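You operate a simulated robot arm through the tools that you are given. There is no shell and no other tool. Be economical: measure what you need, move in short steps, check, and stop when the job is done.

Carry out the task below with a simulated two-armed robot. There is one attempt and no reset: what you move stays moved.

TASK
Hold the left white bin on the top of the parts bench steady with one hand, lift the orange plug out of it with the other and set it down on the top of the parts bench.

The check looks at the end state, three seconds after you hand in, the way a careful person would. Anything else that was tipped, shoved, dropped, spilled or broken makes it a failure.

THE ROBOT
Two 7-joint arms with two-finger parallel grippers on one trunk, on a base that drives. Base frame: it is fixed to the floor where the robot stands at the start and does not move with it; the origin is under the middle of the robot, x ahead of it, y to its left, z up; the surface under the hand at the start is at about z = 860. Lengths are in mm, angles in degrees, forces in N, time in s.
The left shoulder is at the start at [70, 163, 1145], the right one opposite. With the tool pointing down near the work surface each hand reaches from about 400 to 880 mm from the robot's upright axis, wherever it stands, measured 20 degrees to its own side. Places, roughly: top of the parts bench [500, 200, 900]. Payload 3.43 kg a hand.
The tool frame of a hand sits at the grasp point between the pads (the TCP): z along the fingers, y along the line on which they close. The tips reach 34 mm beyond it. Largest opening 128 mm; finger width 24, thickness 12; the body of the gripper, 48 by 130 mm, starts 96 mm behind the TCP.
Orientation is that of the tool frame in the base frame, as [roll, pitch, yaw] about the fixed x, y, z axes, in that order (R = Rz(yaw) Ry(pitch) Rx(roll)). With the fingers straight down and closing along the base's y, the tool's x points along the base's -x, its y along +y and its z along -z.

THE INTERFACE
- The arms move only by the tool move_arm. It takes "left_series", "right_series" or both (then of equal length, played together; a hand with none holds still); each is a list that holds one entry, the list of rows, each a list of 7 numbers: the turn, a rotation vector about the base's x, y, z in degrees, then the shift along the base's x, y, z in mm, then the finger opening in mm, from 0 to 128. In form: [[[wx, wy, wz, tx, ty, tz, fingers], ...]]. A call has 1 to 10 rows; each row shifts and turns the commanded pose from where the row before left it. A row lasts 0.2 s, in which the tool goes at most 50 mm and 8.6 degrees; a call with a longer step from one row to the next is refused whole, and so is a gripper value outside its range. A pose out of reach is approached as far as the arm can. The call stops where the force on the tool passes 40 N (or 10 N more than at its start, if that is more) or the arm is blocked; 0.2 s more then pass. The fingers move at their own pace (about 153 mm/s each) and stop on an object; they squeeze with about 34 N. The grip force told is the motor's: it shows also when the fingers shut on nothing. Time passes only in rows, and 0.2 s behind the last, so rows that do not move let the fingers close. It gives the time, the measured TCP pose, the force on the tool (base axes), the opening and the grip force at its end, in the units of the frame above (readings bear some noise), with the torque about the TCP (base axes, N m) and any sound that the robot's microphone picked up.
- Cameras (640 x 400 px; columns grow to the right, rows downward): "scene" is now at [131.8, -7.4, 1358.8]; the picture's right is [-0.11, -0.99, 0.00], its down [-0.69, 0.08, -0.72] and it looks along [0.71, -0.08, -0.70] (base axes); focal length 214 px, centre (320, 200). "left" rides on the left gripper at [76, 11, -160] in its tool frame; the picture's right is [-0.15, 0.99, 0.00], its down [-0.88, -0.13, -0.46] and it looks along [-0.45, -0.07, 0.89] (tool axes); focal length 234 px, centre (320, 200). "right" rides on the right gripper at [76, -11, -160] in its tool frame; the picture's right is [0.15, 0.99, 0.00], its down [-0.88, 0.13, -0.46] and it looks along [-0.45, 0.07, 0.89] (tool axes); focal length 234 px, centre (320, 200). There is no depth. A picture from a camera that has moved, and an enlarged one, comes with that camera's place and axes in the base frame and with its lens.
- snapshot(camera): a new picture of that camera. The clock stands still meanwhile.
- move_column(by): slides the trunk up (or, below 0, down) by that many mm; the arms and the scene camera ride with it, the base frame stays. It gives what a move gives, with no picture.
- base_move(legs): drives the robot by 1 to 6 legs, each [ahead, left, turn to the left] in mm, mm and degrees, along the robot's own axes; the way and the turn of a leg run together, so that a leg with both is an arc; at most 1500 mm and 180 degrees a leg. The arms and the cameras ride along, it lands a little off, and it stops where it bumps. It gives what a move gives.
- turn_head(pan, tilt): turns the head with the scene camera to pan (to the left, within 86 degrees either way) and tilt (down, from -29 to 69), counted from straight ahead of the robot. It gives what a move gives.
- close_up(camera, box): a new picture of the part [left, top, right, bottom] of that camera's present view, enlarged. The clock stands still meanwhile.
- close_job(): hands the job in; it is judged then, once.

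Work in short steps. Places have to be worked out from the pictures, the camera data and where the tool is seen: move nearer, look again, correct. Check each grasp and each placing, and mend what went wrong. You have 120 turns and 92 pictures in all, those below and enlarged ones among them. Open the grippers and draw the arms clear of the work before you hand the job in, unless the task says otherwise; then end with one line.

The tools are called after "Emit:" as a command line: name --argument value ..., lists and objects as JSON in quotes. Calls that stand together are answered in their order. move_arm: Moves the arms, as the interface text tells. Its arguments: {"type":"object","properties":{"left_series":{"type":"array","items":{"type":"array","items":{"type":"array","items":{"type":"number"}}}},"right_series":{"type":"array","items":{"type":"array","items":{"type":"array","items":{"type":"number"}}}}},"required":[]} The other tools are called the same way: move_column (by) slides the trunk up or down; base_move (legs) drives the base; turn_head (pan, tilt) turns the head that bears the scene camera; snapshot (camera) takes a picture; close_up (camera, box) takes an enlarged picture of a part of a camera's view; close_job () hands the job in.

At the start:

```text
t: 0.0
left_ee_pos: [455.7, 318.2, 1192.0]
left_tool_rot: [-180.0, 0.0, 180.0]
left_wrist_force: [0.1, -0.5, -0.2]
left_wrist_torque: [0.02, 0.03, -0.03]
left_opening: 127.9
left_grip_force: 0.0
right_ee_pos: [574.3, -180.9, 1138.2]
right_tool_rot: [-180.0, 0.0, 180.0]
right_wrist_force: [-0.6, 0.4, -0.3]
right_wrist_torque: [0.02, 0.01, -0.01]
right_opening: 128.1
right_grip_force: 0.0
trunk travel left (down, up): [-625.0, 315.0]
robot x, y, heading: [-1.4, -3.4, -0.1]
head pan, tilt: [-6.5, 44.0]
```

scene: 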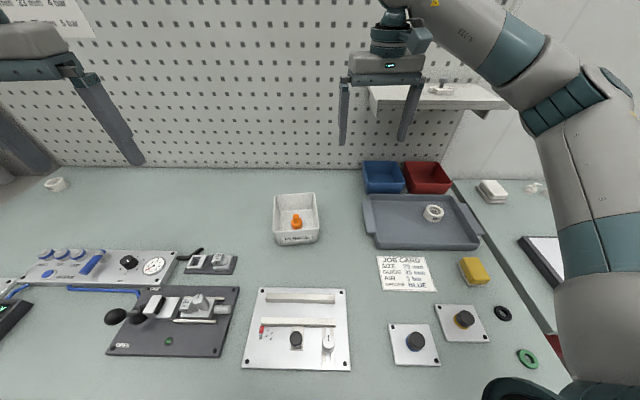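
right: 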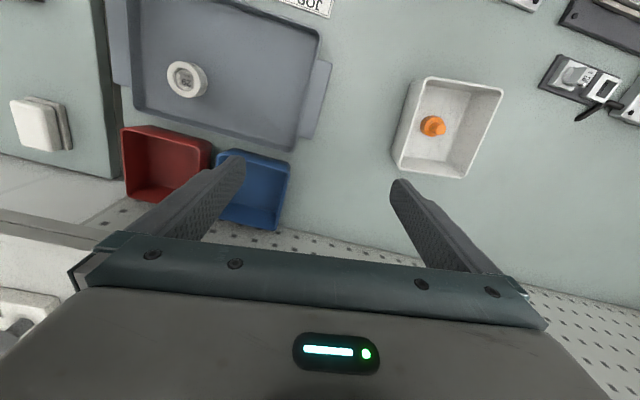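
left: 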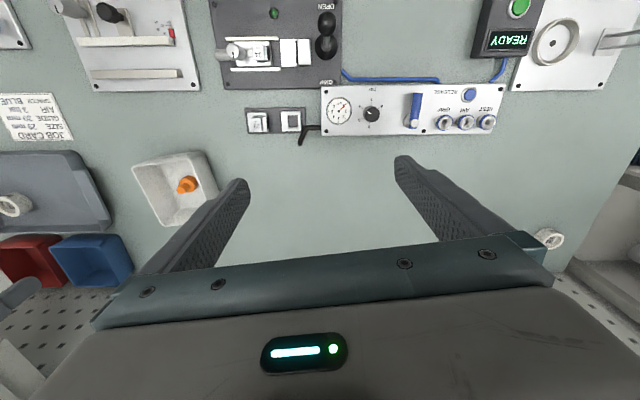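

I start with a closer look at the bin and plug, and check for any other white bin in view.

Emit:
close_up --camera "scene" --box '[240, 170, 360, 260]'

Emit:
close_up --camera "right" --box '[360, 50, 540, 200]'

```text
4.44 times, centred on (300, 215) of scene
camera zoom: at [131.8, -7.4, 1358.8], right [-0.11, -0.99, 0.0], down [-0.69, 0.08, -0.72], along [0.71, -0.08, -0.7], focal length 953 px, centre (409, 133)
```

zoom: 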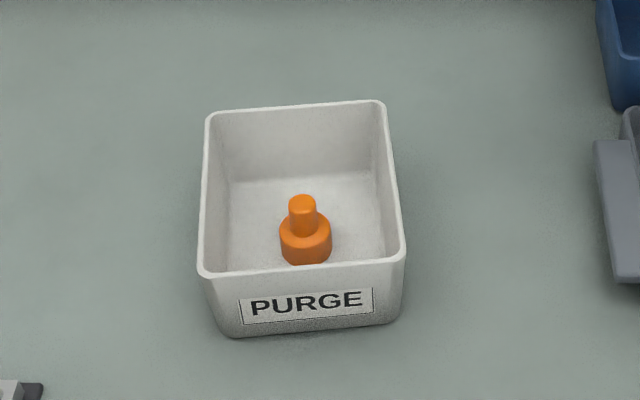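

```text
2.67 times, centred on (450, 125) of right
camera zoom: at [497.8, -192.9, 1298.9], right [-0.15, 0.99, 0.0], down [0.88, 0.13, 0.46], along [0.45, 0.07, -0.89], focal length 624 px, centre (-27, 400)
```

zoom: 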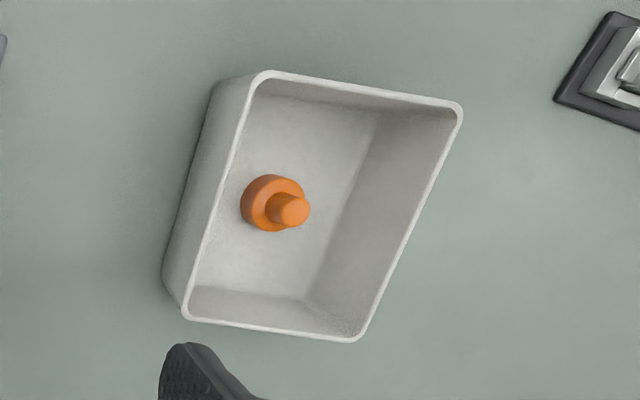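

The bin (PURGE) is at about x 471–602, y −41..71, with its rim at z≈926. The plug tip is near [538, 15, 902]. Since the task says "left" bin, I pan the head once to make sure there isn't another one, then look back.

Emit:
turn_head --pan 50 --tilt 35

Emit:
snapshot --camera "scene"

Emit:
turn_head --pan -50 --tilt 35

Emit:
snapshot --camera "scene"

Emit:
turn_head --pan 0 --tilt 50

```text
t: 1.3
left_ee_pos: [454.6, 319.3, 1190.7]
left_tool_rot: [-179.9, 0.0, 180.0]
left_wrist_force: [-0.7, 0.3, 0.5]
left_wrist_torque: [-0.01, -0.01, 0.05]
left_opening: 128.2
left_grip_force: 0.1
right_ee_pos: [573.5, -180.7, 1139.4]
right_tool_rot: [-180.0, 0.0, 180.0]
right_wrist_force: [0.4, -0.9, 1.1]
right_wrist_torque: [0.02, 0.03, 0.02]
right_opening: 128.1
right_grip_force: 0.0
trunk travel left (down, up): [-625.0, 315.0]
robot x, y, heading: [3.9, 4.4, -0.2]
head pan, tilt: [50.0, 35.0]
```

```text
86 pictures are left
camera scene: at [106.9, 69.2, 1372.2], right [0.77, -0.64, 0.0], down [-0.37, -0.44, -0.82], along [0.53, 0.63, -0.57], focal length 214 px, centre (320, 200)
```

scene: 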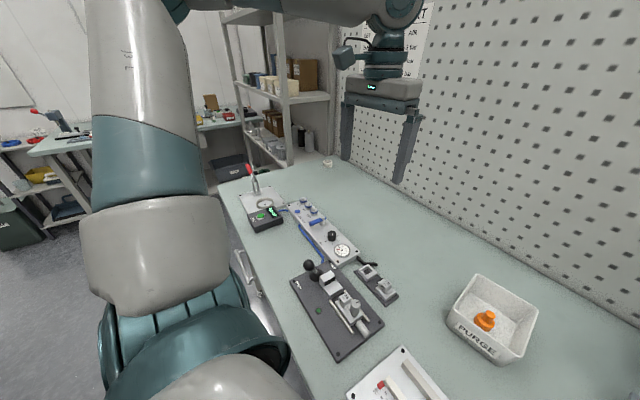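

```text
t: 3.0
left_ee_pos: [456.4, 319.5, 1191.8]
left_tool_rot: [-179.9, 0.1, -180.0]
left_wrist_force: [0.4, 0.0, 0.5]
left_wrist_torque: [0.0, -0.02, -0.02]
left_opening: 128.0
left_grip_force: 0.0
right_ee_pos: [573.6, -180.7, 1137.5]
right_tool_rot: [-180.0, 0.0, -180.0]
right_wrist_force: [-0.4, 0.4, 0.4]
right_wrist_torque: [-0.04, 0.01, -0.01]
right_opening: 127.8
right_grip_force: 0.0
trunk travel left (down, up): [-625.0, 315.0]
robot x, y, heading: [1.3, 0.0, -0.0]
head pan, tilt: [-50.0, 35.0]
```

```text
85 pictures are left
camera scene: at [106.9, -65.6, 1372.2], right [-0.77, -0.64, 0.0], down [-0.37, 0.44, -0.82], along [0.53, -0.63, -0.57], focal length 214 px, centre (320, 200)
```

scene: 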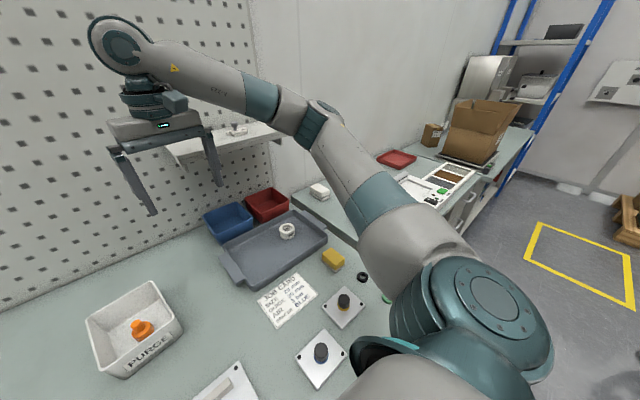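

```text
t: 4.2
left_ee_pos: [454.8, 320.4, 1192.0]
left_tool_rot: [180.0, -0.1, -179.9]
left_wrist_force: [-0.3, -0.2, -0.2]
left_wrist_torque: [-0.02, 0.0, 0.0]
left_opening: 128.2
left_grip_force: 0.0
right_ee_pos: [573.7, -181.4, 1137.9]
right_tool_rot: [-179.9, 0.1, -180.0]
right_wrist_force: [0.5, 0.3, 0.4]
right_wrist_torque: [0.03, 0.02, -0.02]
right_opening: 128.1
right_grip_force: 0.0
trunk travel left (down, up): [-625.0, 315.0]
robot x, y, heading: [1.5, -1.4, 0.1]
head pan, tilt: [0.0, 50.0]
```

There's only one white bin. Plan: the left hand pinches the near wall (closing along x), leaning to the left and out of the way, while the right hand takes the plug straight down. First I yaw the left hand and move it partway.

Emit:
move_arm --left_series '[[[0, 0, -8.5, 2, -8, -6, 60], [0, 0, -8.5, 2, -8, -6, 60], [0, 0, -8.5, 2, -8, -6, 60], [0, 0, -8.5, 2, -8, -6, 60], [0, 0, -8.5, 2, -8, -6, 60], [0, 0, -8.5, 2, -8, -6, 60], [0, 0, -8.5, 2, -8, -6, 60], [0, 0, -8.5, 2, -8, -6, 60], [0, 0, -8.5, 2, -8, -6, 60], [0, 0, -8.5, 0, -8, -6, 60]]]'

Emit:
move_arm --left_series '[[[0, 0, -5, 0, -8, -6, 60], [-8, 0, 0, 0, -8, -6, 60], [-8, 0, 0, 0, -8, -6, 60], [-8, 0, 0, 0, -8, -6, 60], [-8, 0, 0, 0, -8, -6, 60], [-8, 0, 0, 0, -8, -6, 60]]]'

Emit:
snapshot --camera "left"

Emit:
snapshot --camera "scene"

```text
t: 6.4
left_ee_pos: [473.9, 239.8, 1130.9]
left_tool_rot: [179.9, 0.0, 94.9]
left_wrist_force: [-0.2, 0.9, 0.0]
left_wrist_torque: [0.0, 0.0, -0.03]
left_opening: 59.6
left_grip_force: 0.1
right_ee_pos: [573.4, -181.6, 1137.1]
right_tool_rot: [179.9, 0.0, -180.0]
right_wrist_force: [0.2, -0.8, -0.2]
right_wrist_torque: [0.01, 0.03, 0.02]
right_opening: 128.3
right_grip_force: 0.0
trunk travel left (down, up): [-625.0, 315.0]
robot x, y, heading: [-1.5, 3.0, 0.1]
head pan, tilt: [0.0, 50.0]
```

```text
t: 7.8
left_ee_pos: [472.6, 193.4, 1096.5]
left_tool_rot: [-180.0, 40.2, 90.0]
left_wrist_force: [0.1, -0.3, -0.3]
left_wrist_torque: [-0.01, 0.01, 0.02]
left_opening: 60.1
left_grip_force: 0.1
right_ee_pos: [573.9, -178.9, 1138.2]
right_tool_rot: [-179.9, 0.0, 180.0]
right_wrist_force: [0.2, 0.8, -0.4]
right_wrist_torque: [-0.02, 0.01, 0.02]
right_opening: 127.8
right_grip_force: 0.1
trunk travel left (down, up): [-625.0, 315.0]
robot x, y, heading: [-1.0, -0.9, -0.0]
head pan, tilt: [0.0, 50.0]
```

```text
84 pictures are left
camera left: at [484.8, 353.5, 1169.0], right [0.99, -0.11, 0.09], down [-0.13, -0.38, 0.92], along [-0.07, -0.92, -0.39], focal length 234 px, centre (320, 200)
```

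left: 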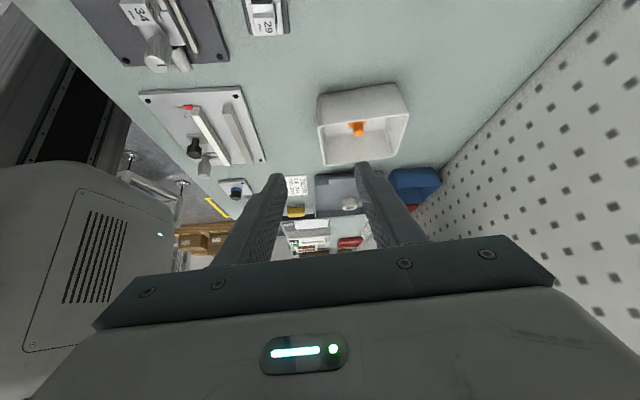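

```text
83 pictures are left
camera scene: at [127.6, 3.0, 1350.5], right [0.0, -1.0, 0.0], down [-0.77, 0.0, -0.64], along [0.64, 0.0, -0.77], focal length 214 px, centre (320, 200)
```

scene: 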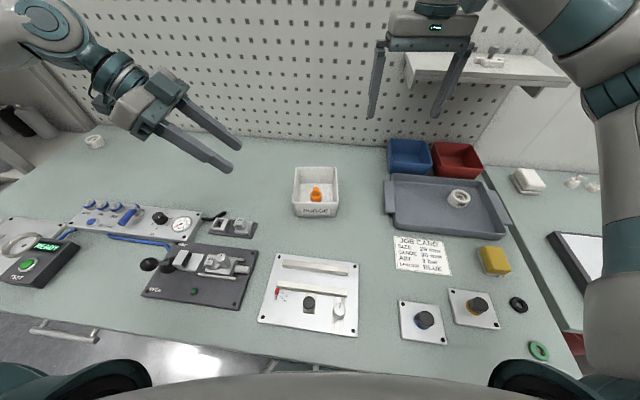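

The lean works. I enlarge the bin in both views to refine the near wall's position.

Emit:
close_up --camera "scene" --box '[276, 155, 356, 225]'

Emit:
close_up --camera "left" --box '[300, 70, 420, 180]'

```text
5.71 times, centred on (316, 190) of scene
camera zoom: at [127.6, 3.0, 1350.5], right [0.0, -1.0, 0.0], down [-0.77, 0.0, -0.64], along [0.64, 0.0, -0.77], focal length 1226 px, centre (343, 257)
```

zoom: 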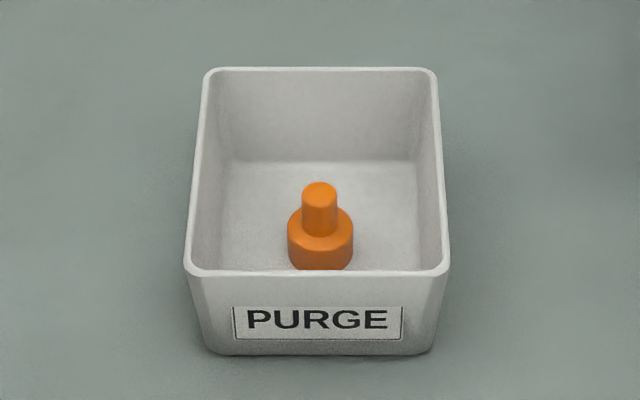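

```text
3.64 times, centred on (360, 125) of left
camera zoom: at [484.8, 353.5, 1169.0], right [0.99, -0.11, 0.09], down [-0.13, -0.38, 0.92], along [-0.07, -0.92, -0.39], focal length 852 px, centre (174, 473)
```

zoom: 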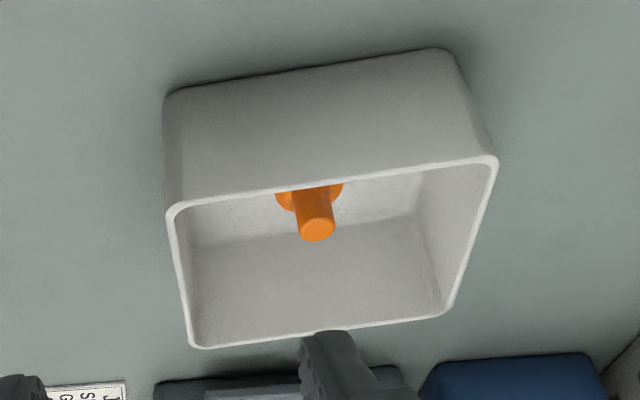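

The near wall's rim midline is at x≈474, z≈928. I bring the left hand to just above the rim, with fingers straddling the wall.

Emit:
move_arm --left_series '[[[0, 0, 0, 0.5, -24, -27, 44], [0, 0, 0, 0.5, -24, -27, 44], [0, 0, 0, 0.5, -24, -27, 44], [0, 0, 0, 0.5, -24, -27, 44], [0, 0, 0, 0, -22, -24, 44]]]'

Emit:
snapshot --camera "left"

Emit:
close_up --camera "scene" --box '[236, 130, 376, 240]'

```text
t: 9.0
left_ee_pos: [474.1, 72.9, 963.0]
left_tool_rot: [180.0, 40.0, 90.1]
left_wrist_force: [1.1, 0.3, -0.4]
left_wrist_torque: [0.02, 0.02, -0.02]
left_opening: 44.0
left_grip_force: 0.1
right_ee_pos: [573.7, -181.3, 1137.6]
right_tool_rot: [180.0, -0.1, 180.0]
right_wrist_force: [0.7, 0.3, -0.1]
right_wrist_torque: [-0.01, 0.04, 0.0]
right_opening: 127.9
right_grip_force: 0.2
trunk travel left (down, up): [-625.0, 315.0]
robot x, y, heading: [0.2, 0.2, -0.2]
head pan, tilt: [0.0, 50.0]
```

```text
80 pictures are left
camera left: at [486.5, 232.4, 1037.2], right [0.99, -0.11, 0.09], down [-0.13, -0.38, 0.92], along [-0.07, -0.92, -0.39], focal length 234 px, centre (320, 200)
```

left: 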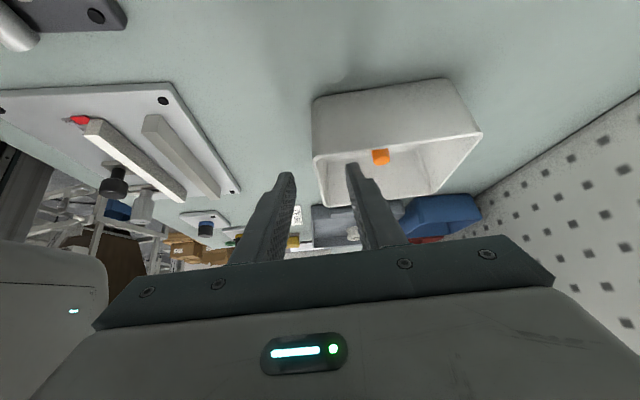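

```text
3.64 times, centred on (306, 185) of scene
camera zoom: at [128.2, 0.9, 1350.4], right [0.0, -1.0, 0.0], down [-0.77, 0.0, -0.64], along [0.64, 0.0, -0.77], focal length 780 px, centre (371, 254)
```

zoom: 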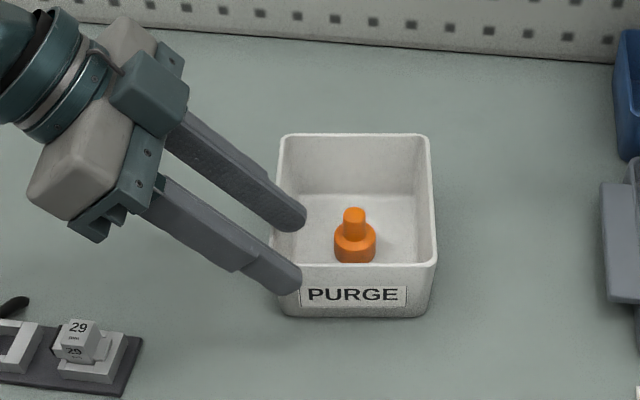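

The fingers straddle the near wall and are well centred. I move down along the tool axis, about 60 mm.

Emit:
move_arm --left_series '[[[0, 0, 0, -0.5, -10, -12, 44], [0, 0, 0, -0.5, -10, -12, 44], [0, 0, 0, 0, -10, -12, 44], [0, 0, 0, 0, -10, -12, 44]]]'

Emit:
snapshot --camera "left"

Emit:
close_up --camera "scene" --box '[236, 130, 376, 240]'

```text
t: 10.0
left_ee_pos: [474.9, 33.8, 916.8]
left_tool_rot: [-180.0, 39.9, 90.0]
left_wrist_force: [0.3, -0.1, -0.6]
left_wrist_torque: [0.01, 0.02, 0.0]
left_opening: 44.0
left_grip_force: 0.0
right_ee_pos: [573.5, -182.2, 1137.8]
right_tool_rot: [180.0, 0.0, -180.0]
right_wrist_force: [0.1, 0.2, 0.1]
right_wrist_torque: [0.01, -0.02, 0.0]
right_opening: 127.9
right_grip_force: 0.0
trunk travel left (down, up): [-625.0, 315.0]
robot x, y, heading: [0.4, 0.2, 0.1]
head pan, tilt: [0.0, 50.0]
```

```text
78 pictures are left
camera left: at [485.6, 193.4, 990.2], right [0.99, -0.11, 0.09], down [-0.13, -0.38, 0.92], along [-0.07, -0.92, -0.39], focal length 234 px, centre (320, 200)
```

left: 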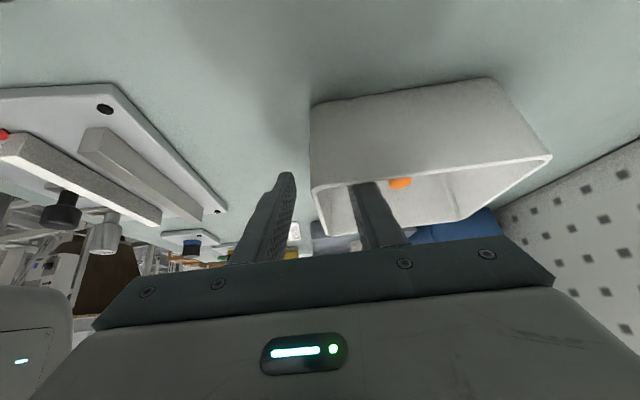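

```text
3.64 times, centred on (306, 185) of scene
camera zoom: at [127.9, 1.0, 1350.4], right [0.0, -1.0, 0.0], down [-0.77, 0.0, -0.64], along [0.64, 0.0, -0.77], focal length 780 px, centre (371, 254)
```

zoom: 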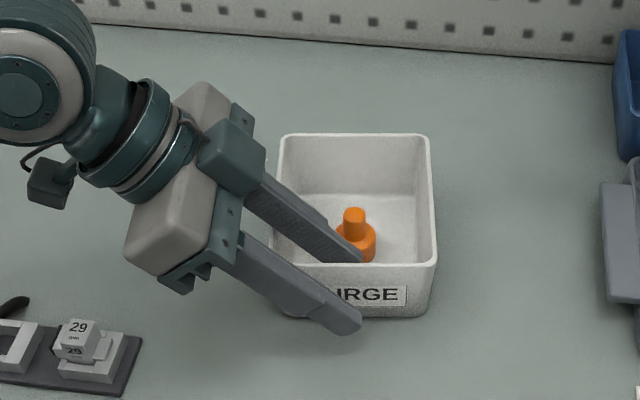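

The inner finger is inside, clear of the plug. I close gently in two stages, watching for side force.

Emit:
move_arm --left_series '[[[0, 0, 0, 0, 0, 0, 30], [0, 0, 0, 0, 0, 0, 18], [0, 0, 0, 0, 0, 0, 18]]]'

Emit:
close_up --camera "left" --box '[240, 100, 440, 260]'

Emit:
close_up --camera "scene" --box '[276, 155, 356, 225]'

```text
t: 10.8
left_ee_pos: [473.8, 32.6, 916.6]
left_tool_rot: [-180.0, 40.0, 90.0]
left_wrist_force: [1.0, 0.3, -0.4]
left_wrist_torque: [-0.02, 0.0, -0.03]
left_opening: 17.9
left_grip_force: 0.1
right_ee_pos: [573.8, -181.1, 1138.4]
right_tool_rot: [-179.9, 0.0, -180.0]
right_wrist_force: [-0.5, 0.5, -0.6]
right_wrist_torque: [-0.01, -0.01, 0.02]
right_opening: 127.9
right_grip_force: 0.0
trunk travel left (down, up): [-625.0, 315.0]
robot x, y, heading: [1.8, 2.9, -0.4]
head pan, tilt: [0.0, 50.0]
```

```text
2.50 times, centred on (340, 180) of left
camera zoom: at [485.0, 194.2, 990.4], right [0.99, -0.11, 0.09], down [-0.13, -0.38, 0.92], along [-0.07, -0.92, -0.39], focal length 585 px, centre (270, 250)
```

zoom: 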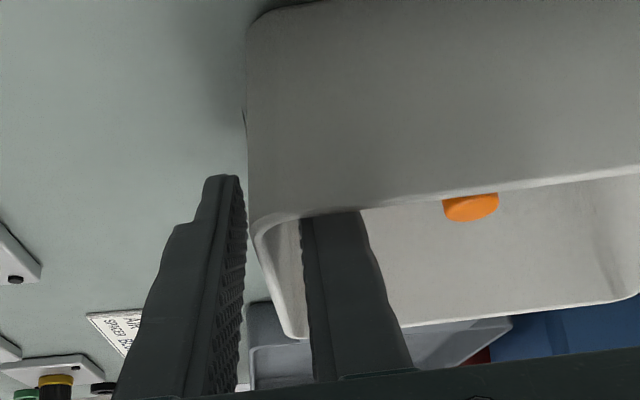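

```text
5.71 times, centred on (316, 190) of scene
camera zoom: at [127.2, 1.9, 1350.5], right [0.0, -1.0, 0.0], down [-0.77, 0.0, -0.64], along [0.64, 0.0, -0.77], focal length 1226 px, centre (343, 257)
```

zoom: 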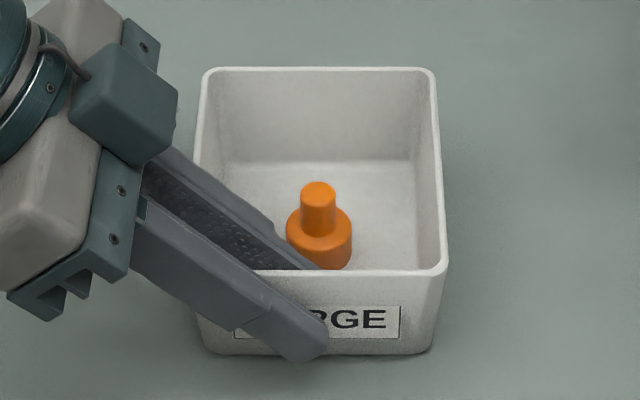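

The wall is roughly centred, so I close further to contact.

Emit:
move_arm --left_series '[[[0, 0, 0, 0, 0, 0, 8], [0, 0, 0, 0, 0, 0, 8]]]'

Emit:
close_up --camera "left" --box '[240, 100, 440, 260]'

Emit:
close_up --camera "scene" --box '[276, 155, 356, 225]'

```text
t: 11.4
left_ee_pos: [472.3, 32.9, 916.4]
left_tool_rot: [-180.0, 40.0, 89.9]
left_wrist_force: [0.2, 1.4, 0.1]
left_wrist_torque: [-0.04, 0.02, 0.01]
left_opening: 7.8
left_grip_force: 0.1
right_ee_pos: [573.3, -181.4, 1138.1]
right_tool_rot: [180.0, -0.1, 180.0]
right_wrist_force: [-1.0, -0.4, -0.3]
right_wrist_torque: [0.01, 0.03, -0.02]
right_opening: 128.3
right_grip_force: 0.1
trunk travel left (down, up): [-625.0, 315.0]
robot x, y, heading: [-0.0, -1.0, -0.1]
head pan, tilt: [0.0, 50.0]
```

```text
2.50 times, centred on (340, 180) of left
camera zoom: at [485.1, 194.2, 990.5], right [0.99, -0.11, 0.09], down [-0.13, -0.38, 0.92], along [-0.07, -0.92, -0.39], focal length 585 px, centre (270, 250)
```

zoom: 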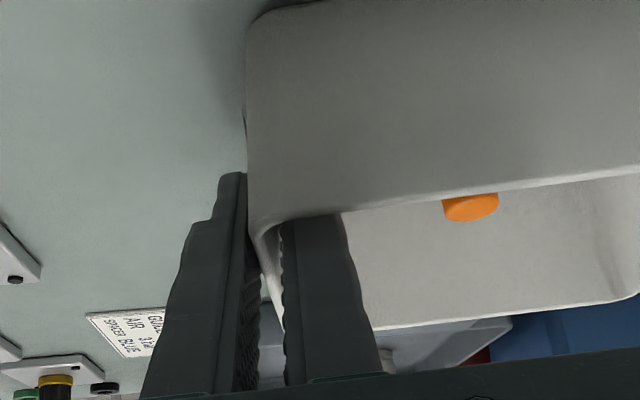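

```text
5.71 times, centred on (316, 190) of scene
camera zoom: at [127.3, 1.8, 1350.5], right [0.0, -1.0, 0.0], down [-0.77, 0.0, -0.64], along [0.64, 0.0, -0.77], focal length 1226 px, centre (343, 257)
```

zoom: 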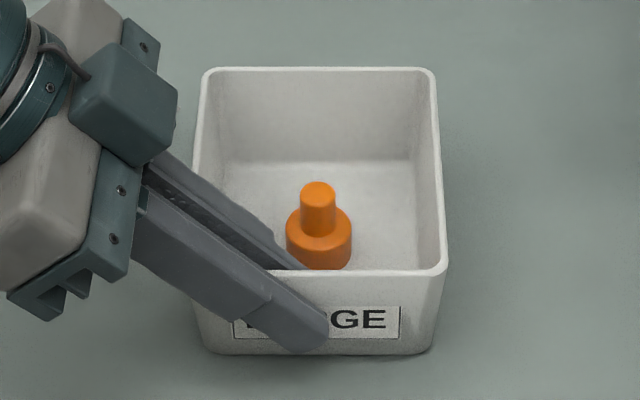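

Opening is 7.8 with no contact and the bin hasn't moved, so the wall is well centred. I close to grip.

Emit:
move_arm --left_series '[[[0, 0, 0, 0, 0, 0, 0], [0, 0, 0, 0, 0, 0, 0], [0, 0, 0, 0, 0, 0, 0]]]'

Emit:
close_up --camera "scene" --box '[276, 155, 356, 225]'

Emit:
snapshot --camera "right"

```text
t: 12.2
left_ee_pos: [473.0, 33.3, 917.5]
left_tool_rot: [179.9, 40.1, 89.9]
left_wrist_force: [1.5, 2.9, 11.2]
left_wrist_torque: [-0.16, -1.64, 0.42]
left_opening: 5.2
left_grip_force: 34.3
right_ee_pos: [572.8, -179.7, 1138.3]
right_tool_rot: [180.0, 0.1, -179.9]
right_wrist_force: [-0.1, 0.5, 0.1]
right_wrist_torque: [-0.03, -0.01, -0.01]
right_opening: 128.0
right_grip_force: 0.0
trunk travel left (down, up): [-625.0, 315.0]
robot x, y, heading: [-4.4, -1.6, -0.1]
head pan, tilt: [0.0, 50.0]
```

```text
5.71 times, centred on (316, 190) of scene
camera zoom: at [126.4, 2.2, 1350.6], right [0.0, -1.0, 0.0], down [-0.77, 0.0, -0.64], along [0.64, 0.0, -0.77], focal length 1226 px, centre (343, 257)
```

zoom: 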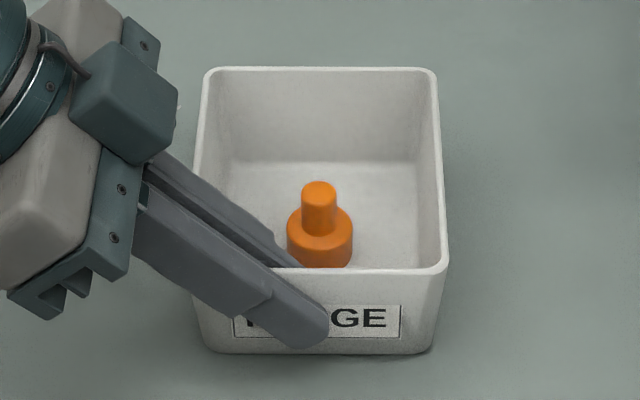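

```text
71 pictures are left
camera right: at [497.0, -192.5, 1299.3], right [-0.15, 0.99, 0.0], down [0.88, 0.13, 0.46], along [0.45, 0.07, -0.89], focal length 234 px, centre (320, 200)
```

right: 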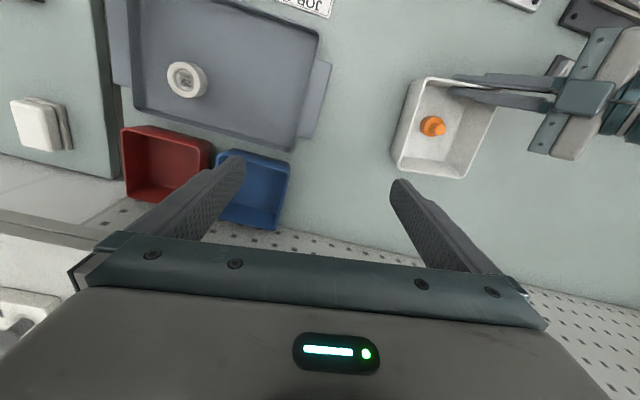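

The bin is held (5.2 mm wall, 34 N). To keep the hands apart, I yaw the right hand 90° so it closes along x, and bring it above the plug at z≈1060.

Emit:
move_arm --right_series '[[[0, 0, 8.5, -3, 18, -8, 60], [0, 0, 8.5, -3, 18, -8, 60], [0, 0, 8.5, -3, 18, -8, 60], [0, 0, 8.5, -3, 18, -8, 60], [0, 0, 8.5, -3, 18, -8, 60], [0, 0, 8.5, -3, 18, -8, 60], [0, 0, 8.5, -3, 18, -8, 60], [0, 0, 8.5, -3, 18, -8, 60], [0, 0, 8.5, -3, 18, -8, 60], [0, 0, 8.5, -3, 18, -8, 60]]]'

Emit:
move_arm --right_series '[[[0, 0, 5, -3, 14, -2, 60], [0, 0, 0, 0, 0, 0, 60]]]'

Emit:
snapshot --camera "right"

Emit:
snapshot --camera "scene"

```text
t: 14.4
left_ee_pos: [471.3, 34.8, 916.8]
left_tool_rot: [179.9, 40.0, 90.0]
left_wrist_force: [0.4, 2.9, 11.1]
left_wrist_torque: [-0.3, -1.57, 0.36]
left_opening: 5.1
left_grip_force: 33.7
right_ee_pos: [547.0, -18.4, 1065.4]
right_tool_rot: [-180.0, -0.1, -103.4]
right_wrist_force: [0.4, 0.6, 0.2]
right_wrist_torque: [0.0, -0.01, -0.01]
right_opening: 60.0
right_grip_force: 0.1
right hand out of reach, approached as far as the arm can: row 10
trunk travel left (down, up): [-625.0, 315.0]
robot x, y, heading: [-1.2, 0.2, 0.2]
head pan, tilt: [0.0, 50.0]
```

```text
t: 15.0
left_ee_pos: [472.6, 34.3, 916.6]
left_tool_rot: [179.8, 40.1, 90.0]
left_wrist_force: [-0.9, 1.3, 11.6]
left_wrist_torque: [0.01, -1.56, 0.33]
left_opening: 5.2
left_grip_force: 34.1
right_ee_pos: [529.7, -17.7, 1067.0]
right_tool_rot: [-179.9, 0.1, -98.7]
right_wrist_force: [-0.1, -0.6, -0.9]
right_wrist_torque: [0.01, 0.01, 0.0]
right_opening: 60.0
right_grip_force: 0.1
right hand out of reach, approached as far as the arm can: row 1
trunk travel left (down, up): [-625.0, 315.0]
robot x, y, heading: [-2.0, -0.5, -0.1]
head pan, tilt: [0.0, 50.0]
```

```text
70 pictures are left
camera right: at [529.3, -96.1, 1228.2], right [-1.0, 0.01, 0.0], down [0.0, 0.89, 0.46], along [0.0, 0.46, -0.89], focal length 234 px, centre (320, 200)
```

right: 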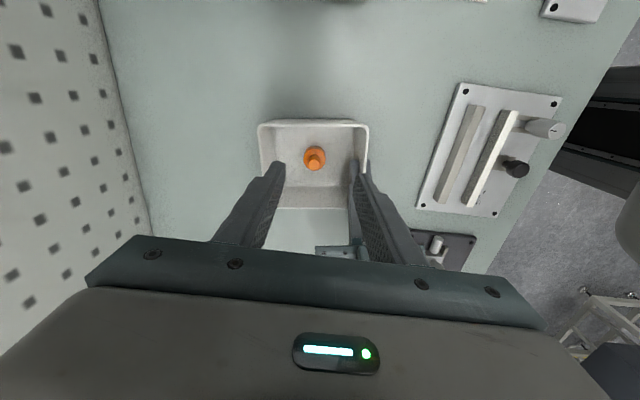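

```text
69 pictures are left
camera scene: at [126.1, 2.3, 1350.6], right [0.0, -1.0, 0.0], down [-0.77, 0.0, -0.64], along [0.64, 0.0, -0.77], focal length 214 px, centre (320, 200)
```

scene: 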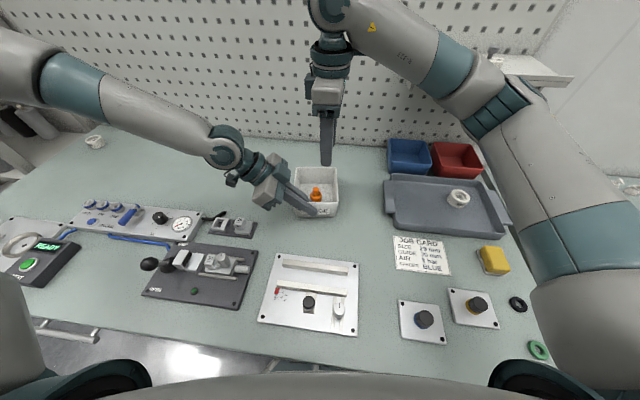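

The right arm is near a joint limit with the full 90° yaw. I back off the yaw by 30° and see whether it reaches the spot above the plug.

Emit:
move_arm --right_series '[[[0, 0, -7.5, 0, 0, 0, 60], [0, 0, -7.5, 0, 0, 0, 60], [0, 0, -7.5, 0, 0, 0, 60], [0, 0, -7.5, 0, 0, 0, 60], [0, 0, 0, 0, 0, 0, 60]]]'

```text
t: 16.2
left_ee_pos: [473.6, 33.0, 917.7]
left_tool_rot: [179.9, 40.0, 89.9]
left_wrist_force: [-0.3, 3.1, 11.2]
left_wrist_torque: [-0.12, -1.57, 0.31]
left_opening: 5.1
left_grip_force: 34.3
right_ee_pos: [529.6, -19.5, 1067.4]
right_tool_rot: [180.0, 0.0, -128.6]
right_wrist_force: [0.2, 0.0, 0.5]
right_wrist_torque: [0.0, -0.01, -0.01]
right_opening: 60.2
right_grip_force: 0.1
trunk travel left (down, up): [-625.0, 315.0]
robot x, y, heading: [0.9, 0.2, -0.1]
head pan, tilt: [0.0, 50.0]
```

It follows now. I shift toward the plug's axis at this yaw.

Emit:
move_arm --right_series '[[[0, 0, 0, 3, 11, -5, 60], [0, 0, 0, 3, 11, -5, 60], [0, 0, 0, 4, 12, -10, 60], [0, 0, 0, 0, 0, 0, 60]]]'

Emit:
snapshot --camera "right"

Emit:
close_up --camera "scene" --box '[236, 90, 396, 230]'

```text
t: 17.2
left_ee_pos: [472.6, 33.8, 916.3]
left_tool_rot: [179.8, 40.0, 89.9]
left_wrist_force: [0.6, 1.7, 11.3]
left_wrist_torque: [-0.18, -1.57, 0.31]
left_opening: 4.9
left_grip_force: 34.3
right_ee_pos: [540.1, 16.1, 1044.5]
right_tool_rot: [-180.0, 0.1, -128.5]
right_wrist_force: [-0.8, 0.2, -0.3]
right_wrist_torque: [-0.02, 0.01, 0.01]
right_opening: 60.1
right_grip_force: 0.1
trunk travel left (down, up): [-625.0, 315.0]
robot x, y, heading: [0.3, -2.1, 0.1]
head pan, tilt: [0.0, 50.0]
```

```text
68 pictures are left
camera right: at [501.9, -52.4, 1205.9], right [-0.87, 0.5, 0.0], down [0.45, 0.77, 0.46], along [0.23, 0.39, -0.89], focal length 234 px, centre (320, 200)
```

right: 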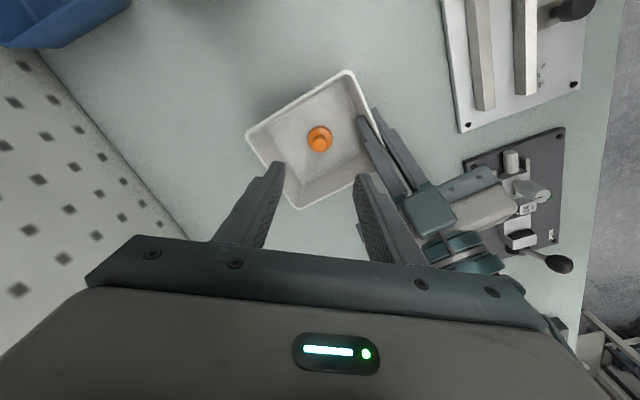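

```text
2.86 times, centred on (316, 160) of scene
camera zoom: at [125.9, 2.1, 1350.6], right [0.0, -1.0, 0.0], down [-0.77, 0.0, -0.64], along [0.64, 0.0, -0.77], focal length 613 px, centre (331, 314)
```

zoom: 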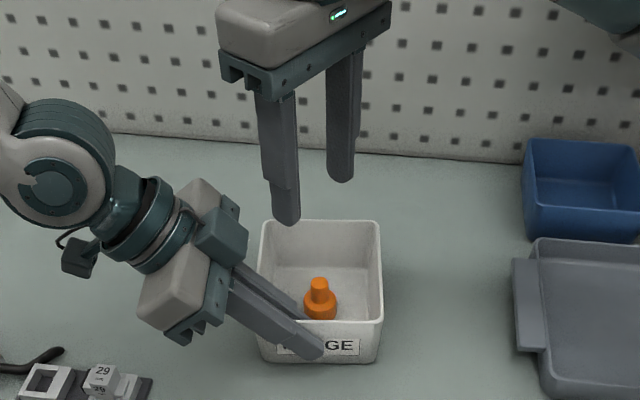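

To widen the gap between the two hands, I tilt the right hand 20° about its closing axis (body away from the left hand) and look at the plug.

Emit:
move_arm --right_series '[[[5.2, -4.1, 0, 0, 0, -5, 60], [5.2, -4.1, 0, 0, 0, -10, 60], [5.2, -4.1, 0, 0, 0, -15, 60], [0, 0, 0, 0, 0, 0, 60]]]'

Emit:
snapshot --camera "right"

Emit:
close_up --camera "right" --box '[270, 60, 390, 180]'

Emit:
close_up --camera "scene" --box '[276, 155, 356, 225]'

Emit:
snapshot --camera "left"

```text
t: 18.2
left_ee_pos: [471.4, 33.7, 916.5]
left_tool_rot: [179.9, 40.1, 90.0]
left_wrist_force: [-0.3, 2.2, 11.5]
left_wrist_torque: [-0.06, -1.56, 0.28]
left_opening: 4.9
left_grip_force: 34.3
right_ee_pos: [538.7, 16.4, 1016.1]
right_tool_rot: [179.9, 19.9, -128.5]
right_wrist_force: [-0.2, -0.7, 0.6]
right_wrist_torque: [-0.02, -0.01, 0.0]
right_opening: 59.9
right_grip_force: 0.0
trunk travel left (down, up): [-625.0, 315.0]
robot x, y, heading: [1.1, -0.9, 0.2]
head pan, tilt: [0.0, 50.0]
```

```text
66 pictures are left
camera right: at [470.0, -91.1, 1140.8], right [-0.86, 0.51, -0.05], down [0.32, 0.61, 0.73], along [0.4, 0.61, -0.68], focal length 234 px, centre (320, 200)
```

right: 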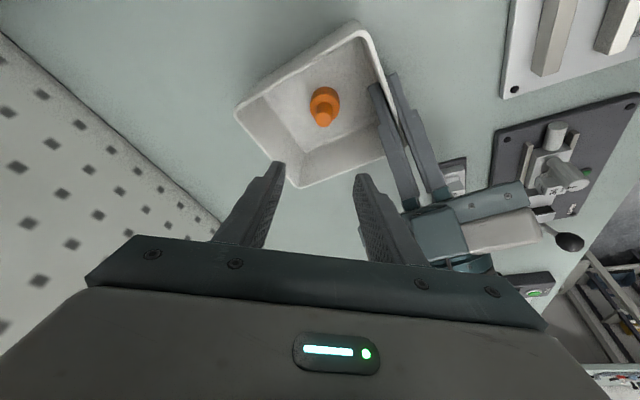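

```text
3.33 times, centred on (330, 120) of right
camera zoom: at [470.0, -91.1, 1140.8], right [-0.86, 0.51, -0.05], down [0.32, 0.61, 0.73], along [0.4, 0.61, -0.68], focal length 781 px, centre (287, 467)
```

zoom: 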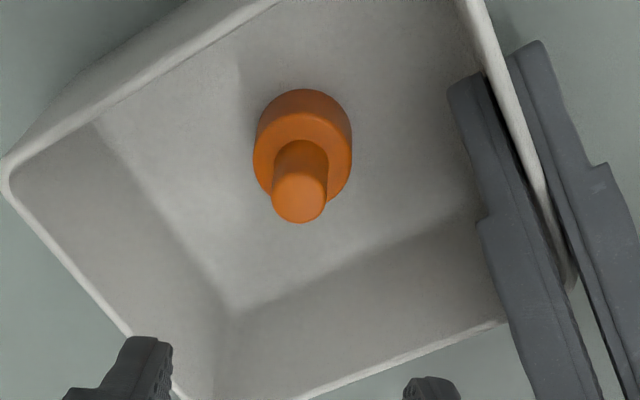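

```text
5.71 times, centred on (316, 190) of scene
camera zoom: at [125.9, 2.3, 1350.6], right [0.0, -1.0, 0.0], down [-0.77, 0.0, -0.64], along [0.64, 0.0, -0.77], focal length 1226 px, centre (343, 257)
```

zoom: 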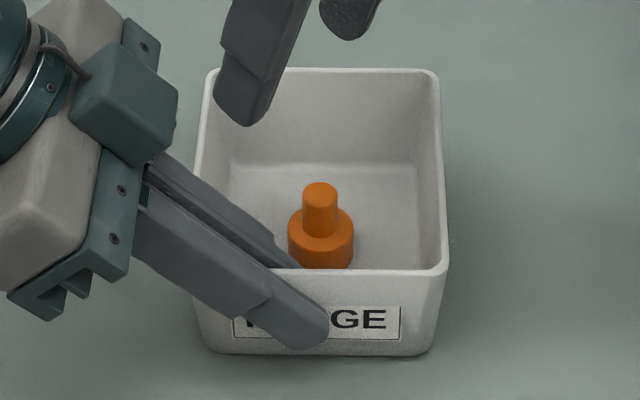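

```text
63 pictures are left
camera left: at [484.1, 194.3, 991.1], right [0.99, -0.11, 0.1], down [-0.13, -0.38, 0.92], along [-0.07, -0.92, -0.39], focal length 234 px, centre (320, 200)
```

left: 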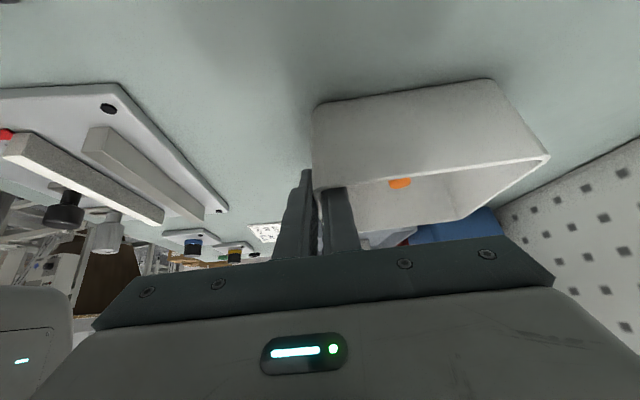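

Triangulation puts the knob top at about [541, 14, 904], Ø18, and the shoulder at z≈881. For the tilted hand the TCP should end at about [535, 7, 920]. I descend part-way first.

Emit:
move_arm --right_series '[[[0, 0, 0, -1.5, -4, -25, 42], [0, 0, 0, -1.5, -4, -25, 42], [0, 0, 0, -0.5, -2, -16, 42], [0, 0, 0, 0, 0, 0, 42]]]'

Emit:
snapshot --camera "right"

Emit:
close_up --camera "scene" --box '[256, 130, 376, 230]'

Emit:
snapshot --camera "left"

```text
t: 19.2
left_ee_pos: [472.8, 34.4, 916.8]
left_tool_rot: [-180.0, 40.0, 90.0]
left_wrist_force: [-0.7, 2.5, 11.9]
left_wrist_torque: [-0.16, -1.59, 0.24]
left_opening: 4.6
left_grip_force: 33.6
right_ee_pos: [534.0, 3.2, 949.0]
right_tool_rot: [179.9, 19.9, -128.6]
right_wrist_force: [1.3, 0.6, 0.0]
right_wrist_torque: [-0.02, 0.0, 0.0]
right_opening: 42.0
right_grip_force: 0.0
trunk travel left (down, up): [-625.0, 315.0]
robot x, y, heading: [2.0, 1.1, -0.0]
head pan, tilt: [0.0, 50.0]
```

```text
62 pictures are left
camera right: at [465.1, -102.1, 1074.9], right [-0.86, 0.51, -0.05], down [0.32, 0.61, 0.73], along [0.4, 0.61, -0.68], focal length 234 px, centre (320, 200)
```

right: 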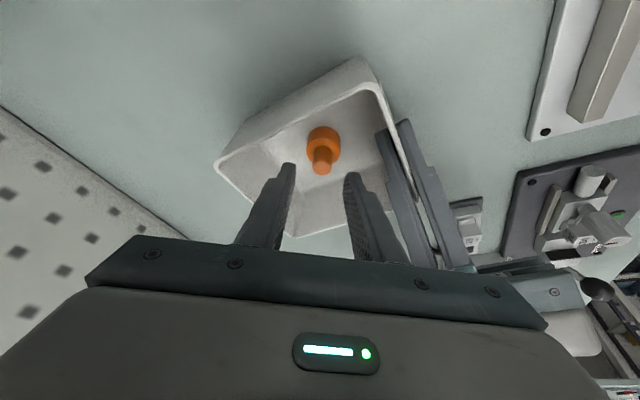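

```text
4.00 times, centred on (316, 180) of scene
camera zoom: at [125.8, 2.0, 1350.6], right [0.0, -1.0, 0.0], down [-0.77, 0.0, -0.64], along [0.64, 0.0, -0.77], focal length 858 px, centre (336, 280)
```

zoom: 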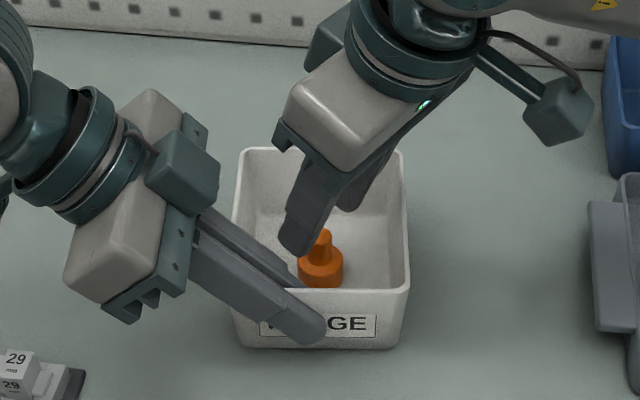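

```text
60 pictures are left
camera left: at [484.1, 194.3, 991.1], right [0.99, -0.11, 0.1], down [-0.13, -0.38, 0.92], along [-0.07, -0.92, -0.39], focal length 234 px, centre (320, 200)
```

left: 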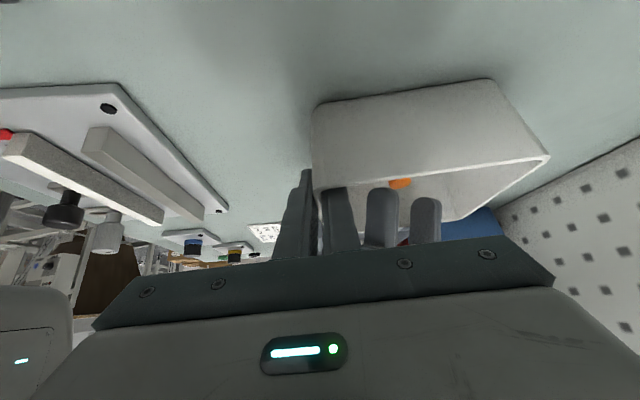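

Clearances look good and the knob is centred between the fingers. I descend the last ~29 mm with a small correction of +2, +4 mm.

Emit:
move_arm --right_series '[[[0, 0, 0, 1, 2, -10, 42], [0, 0, 0, 1, 2, -10, 42], [0, 0, 0, 0, 0, -9, 42], [0, 0, 0, 0, 0, 0, 42]]]'

Emit:
snapshot --camera "right"

Emit:
close_up --camera "scene" --box '[276, 155, 356, 225]'

Emit:
close_up --camera "left" --box '[300, 130, 480, 250]'

```text
t: 20.2
left_ee_pos: [472.4, 34.0, 918.0]
left_tool_rot: [179.9, 40.0, 89.9]
left_wrist_force: [-0.2, 2.0, 11.8]
left_wrist_torque: [-0.13, -1.58, 0.19]
left_opening: 5.1
left_grip_force: 33.7
right_ee_pos: [536.1, 7.6, 922.3]
right_tool_rot: [-180.0, 19.8, -128.5]
right_wrist_force: [0.4, -0.5, -0.2]
right_wrist_torque: [0.0, -0.02, 0.03]
right_opening: 42.1
right_grip_force: 0.1
trunk travel left (down, up): [-625.0, 315.0]
robot x, y, heading: [1.0, 0.1, -0.1]
head pan, tilt: [0.0, 50.0]
```

```text
59 pictures are left
camera right: at [467.5, -98.2, 1047.4], right [-0.86, 0.51, -0.05], down [0.32, 0.61, 0.73], along [0.4, 0.61, -0.68], focal length 234 px, centre (320, 200)
```

right: 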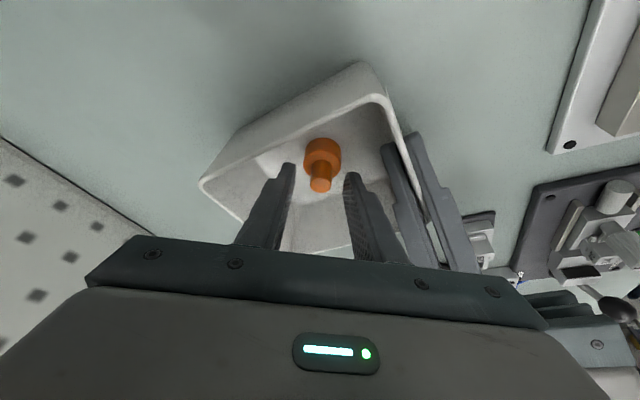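

```text
5.71 times, centred on (316, 190) of scene
camera zoom: at [125.9, 2.0, 1350.6], right [0.0, -1.0, 0.0], down [-0.77, 0.0, -0.64], along [0.64, 0.0, -0.77], focal length 1226 px, centre (343, 257)
```

zoom: 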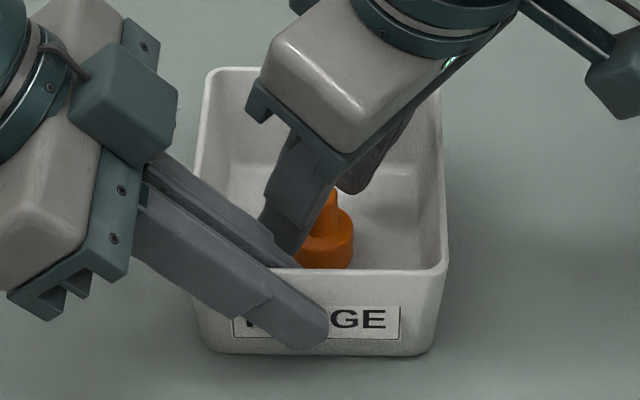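

```text
3.33 times, centred on (390, 190) of left
camera zoom: at [484.2, 194.3, 991.1], right [0.99, -0.11, 0.1], down [-0.13, -0.38, 0.92], along [-0.07, -0.92, -0.39], focal length 781 px, centre (87, 233)
```

zoom: 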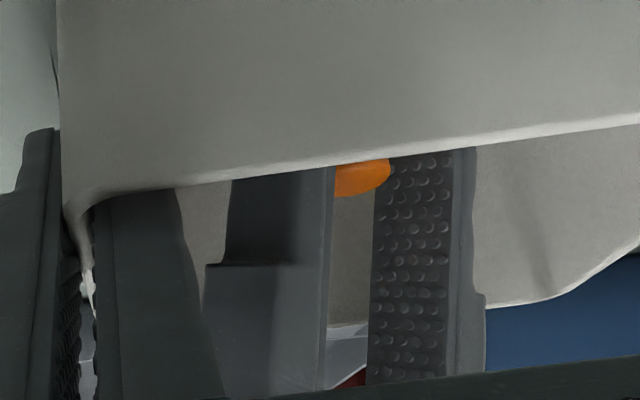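

The knob lies between the pads near the tips, so I close the right fingers.

Emit:
move_arm --right_series '[[[0, 0, 0, 0, 0, 0, 22], [0, 0, 0, 0, 0, 0, 8], [0, 0, 0, 0, 0, 0, 8], [0, 0, 0, 0, 0, 0, 8]]]'

Emit:
snapshot --camera "right"

Emit:
close_up --camera "scene" --box '[276, 155, 356, 225]'

```text
t: 21.2
left_ee_pos: [472.6, 33.8, 916.2]
left_tool_rot: [179.8, 40.0, 89.9]
left_wrist_force: [-0.1, 2.5, 11.1]
left_wrist_torque: [-0.16, -1.59, 0.24]
left_opening: 4.9
left_grip_force: 33.5
right_ee_pos: [537.4, 6.2, 923.1]
right_tool_rot: [-180.0, 19.9, -128.5]
right_wrist_force: [-0.7, 0.1, 0.2]
right_wrist_torque: [0.01, -0.01, 0.01]
right_opening: 16.1
right_grip_force: 14.5
trunk travel left (down, up): [-625.0, 315.0]
robot x, y, heading: [1.7, -0.1, -0.3]
head pan, tilt: [0.0, 50.0]
```

```text
56 pictures are left
camera right: at [467.5, -98.2, 1047.5], right [-0.86, 0.51, -0.05], down [0.32, 0.61, 0.73], along [0.4, 0.61, -0.68], focal length 234 px, centre (320, 200)
```

right: 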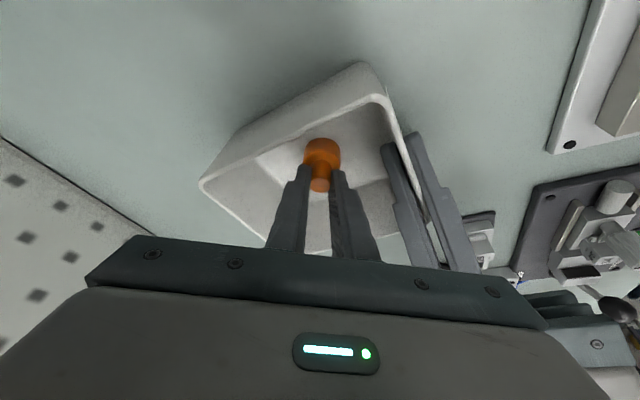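

```text
5.71 times, centred on (316, 190) of scene
camera zoom: at [126.0, 2.0, 1350.6], right [0.0, -1.0, 0.0], down [-0.77, 0.0, -0.64], along [0.64, 0.0, -0.77], focal length 1226 px, centre (343, 257)
```

zoom: 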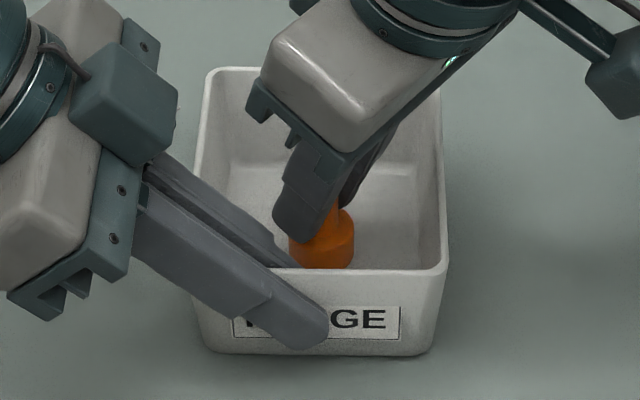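

The knob is caught at 16 mm. I squeeze fully and lift straight up a little.

Emit:
move_arm --right_series '[[[0, 0, 0, 0, 0, 0, 0], [0, 0, 0, 0, 0, 0, 0], [0, 0, 0, 0, 0, 10, 0], [0, 0, 0, 0, 0, 15, 0], [0, 0, 0, 0, 0, 15, 0]]]'

Emit:
snapshot --camera "right"

Emit:
close_up --camera "scene" --box '[256, 130, 376, 230]'

```text
t: 22.4
left_ee_pos: [472.7, 34.2, 916.0]
left_tool_rot: [179.8, 40.0, 89.9]
left_wrist_force: [0.1, 2.0, 11.0]
left_wrist_torque: [-0.11, -1.64, 0.23]
left_opening: 5.1
left_grip_force: 33.7
right_ee_pos: [536.5, 7.6, 961.8]
right_tool_rot: [179.9, 19.9, -128.5]
right_wrist_force: [-0.1, 0.3, 0.0]
right_wrist_torque: [-0.03, 0.0, -0.01]
right_opening: 16.2
right_grip_force: 14.6
trunk travel left (down, up): [-625.0, 315.0]
robot x, y, heading: [1.1, 2.4, 0.2]
head pan, tilt: [0.0, 50.0]
```

```text
54 pictures are left
camera right: at [467.9, -97.6, 1087.4], right [-0.86, 0.51, -0.05], down [0.32, 0.61, 0.73], along [0.4, 0.61, -0.68], focal length 234 px, centre (320, 200)
```

right: 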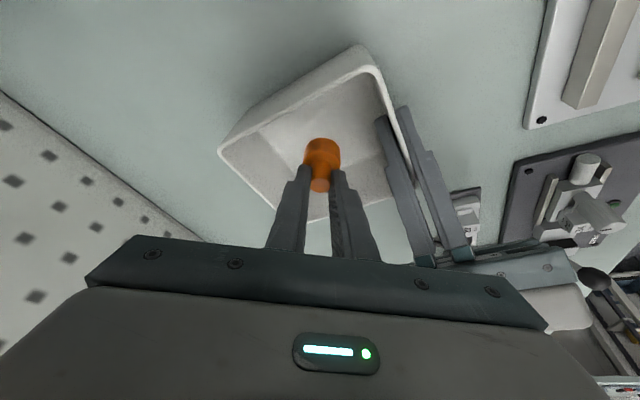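

```text
4.00 times, centred on (316, 180) of scene
camera zoom: at [126.0, 2.1, 1350.6], right [0.0, -1.0, 0.0], down [-0.77, 0.0, -0.64], along [0.64, 0.0, -0.77], focal length 858 px, centre (336, 280)
```

zoom: 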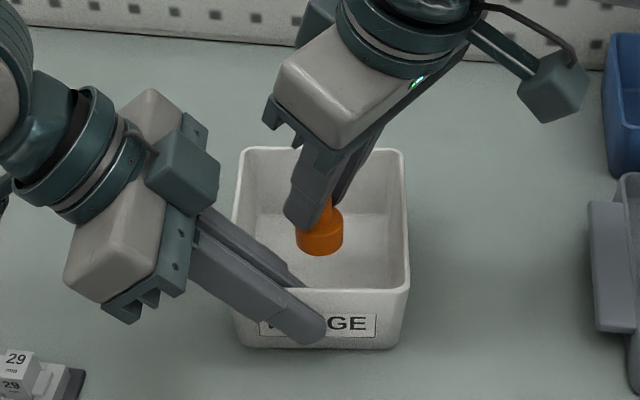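

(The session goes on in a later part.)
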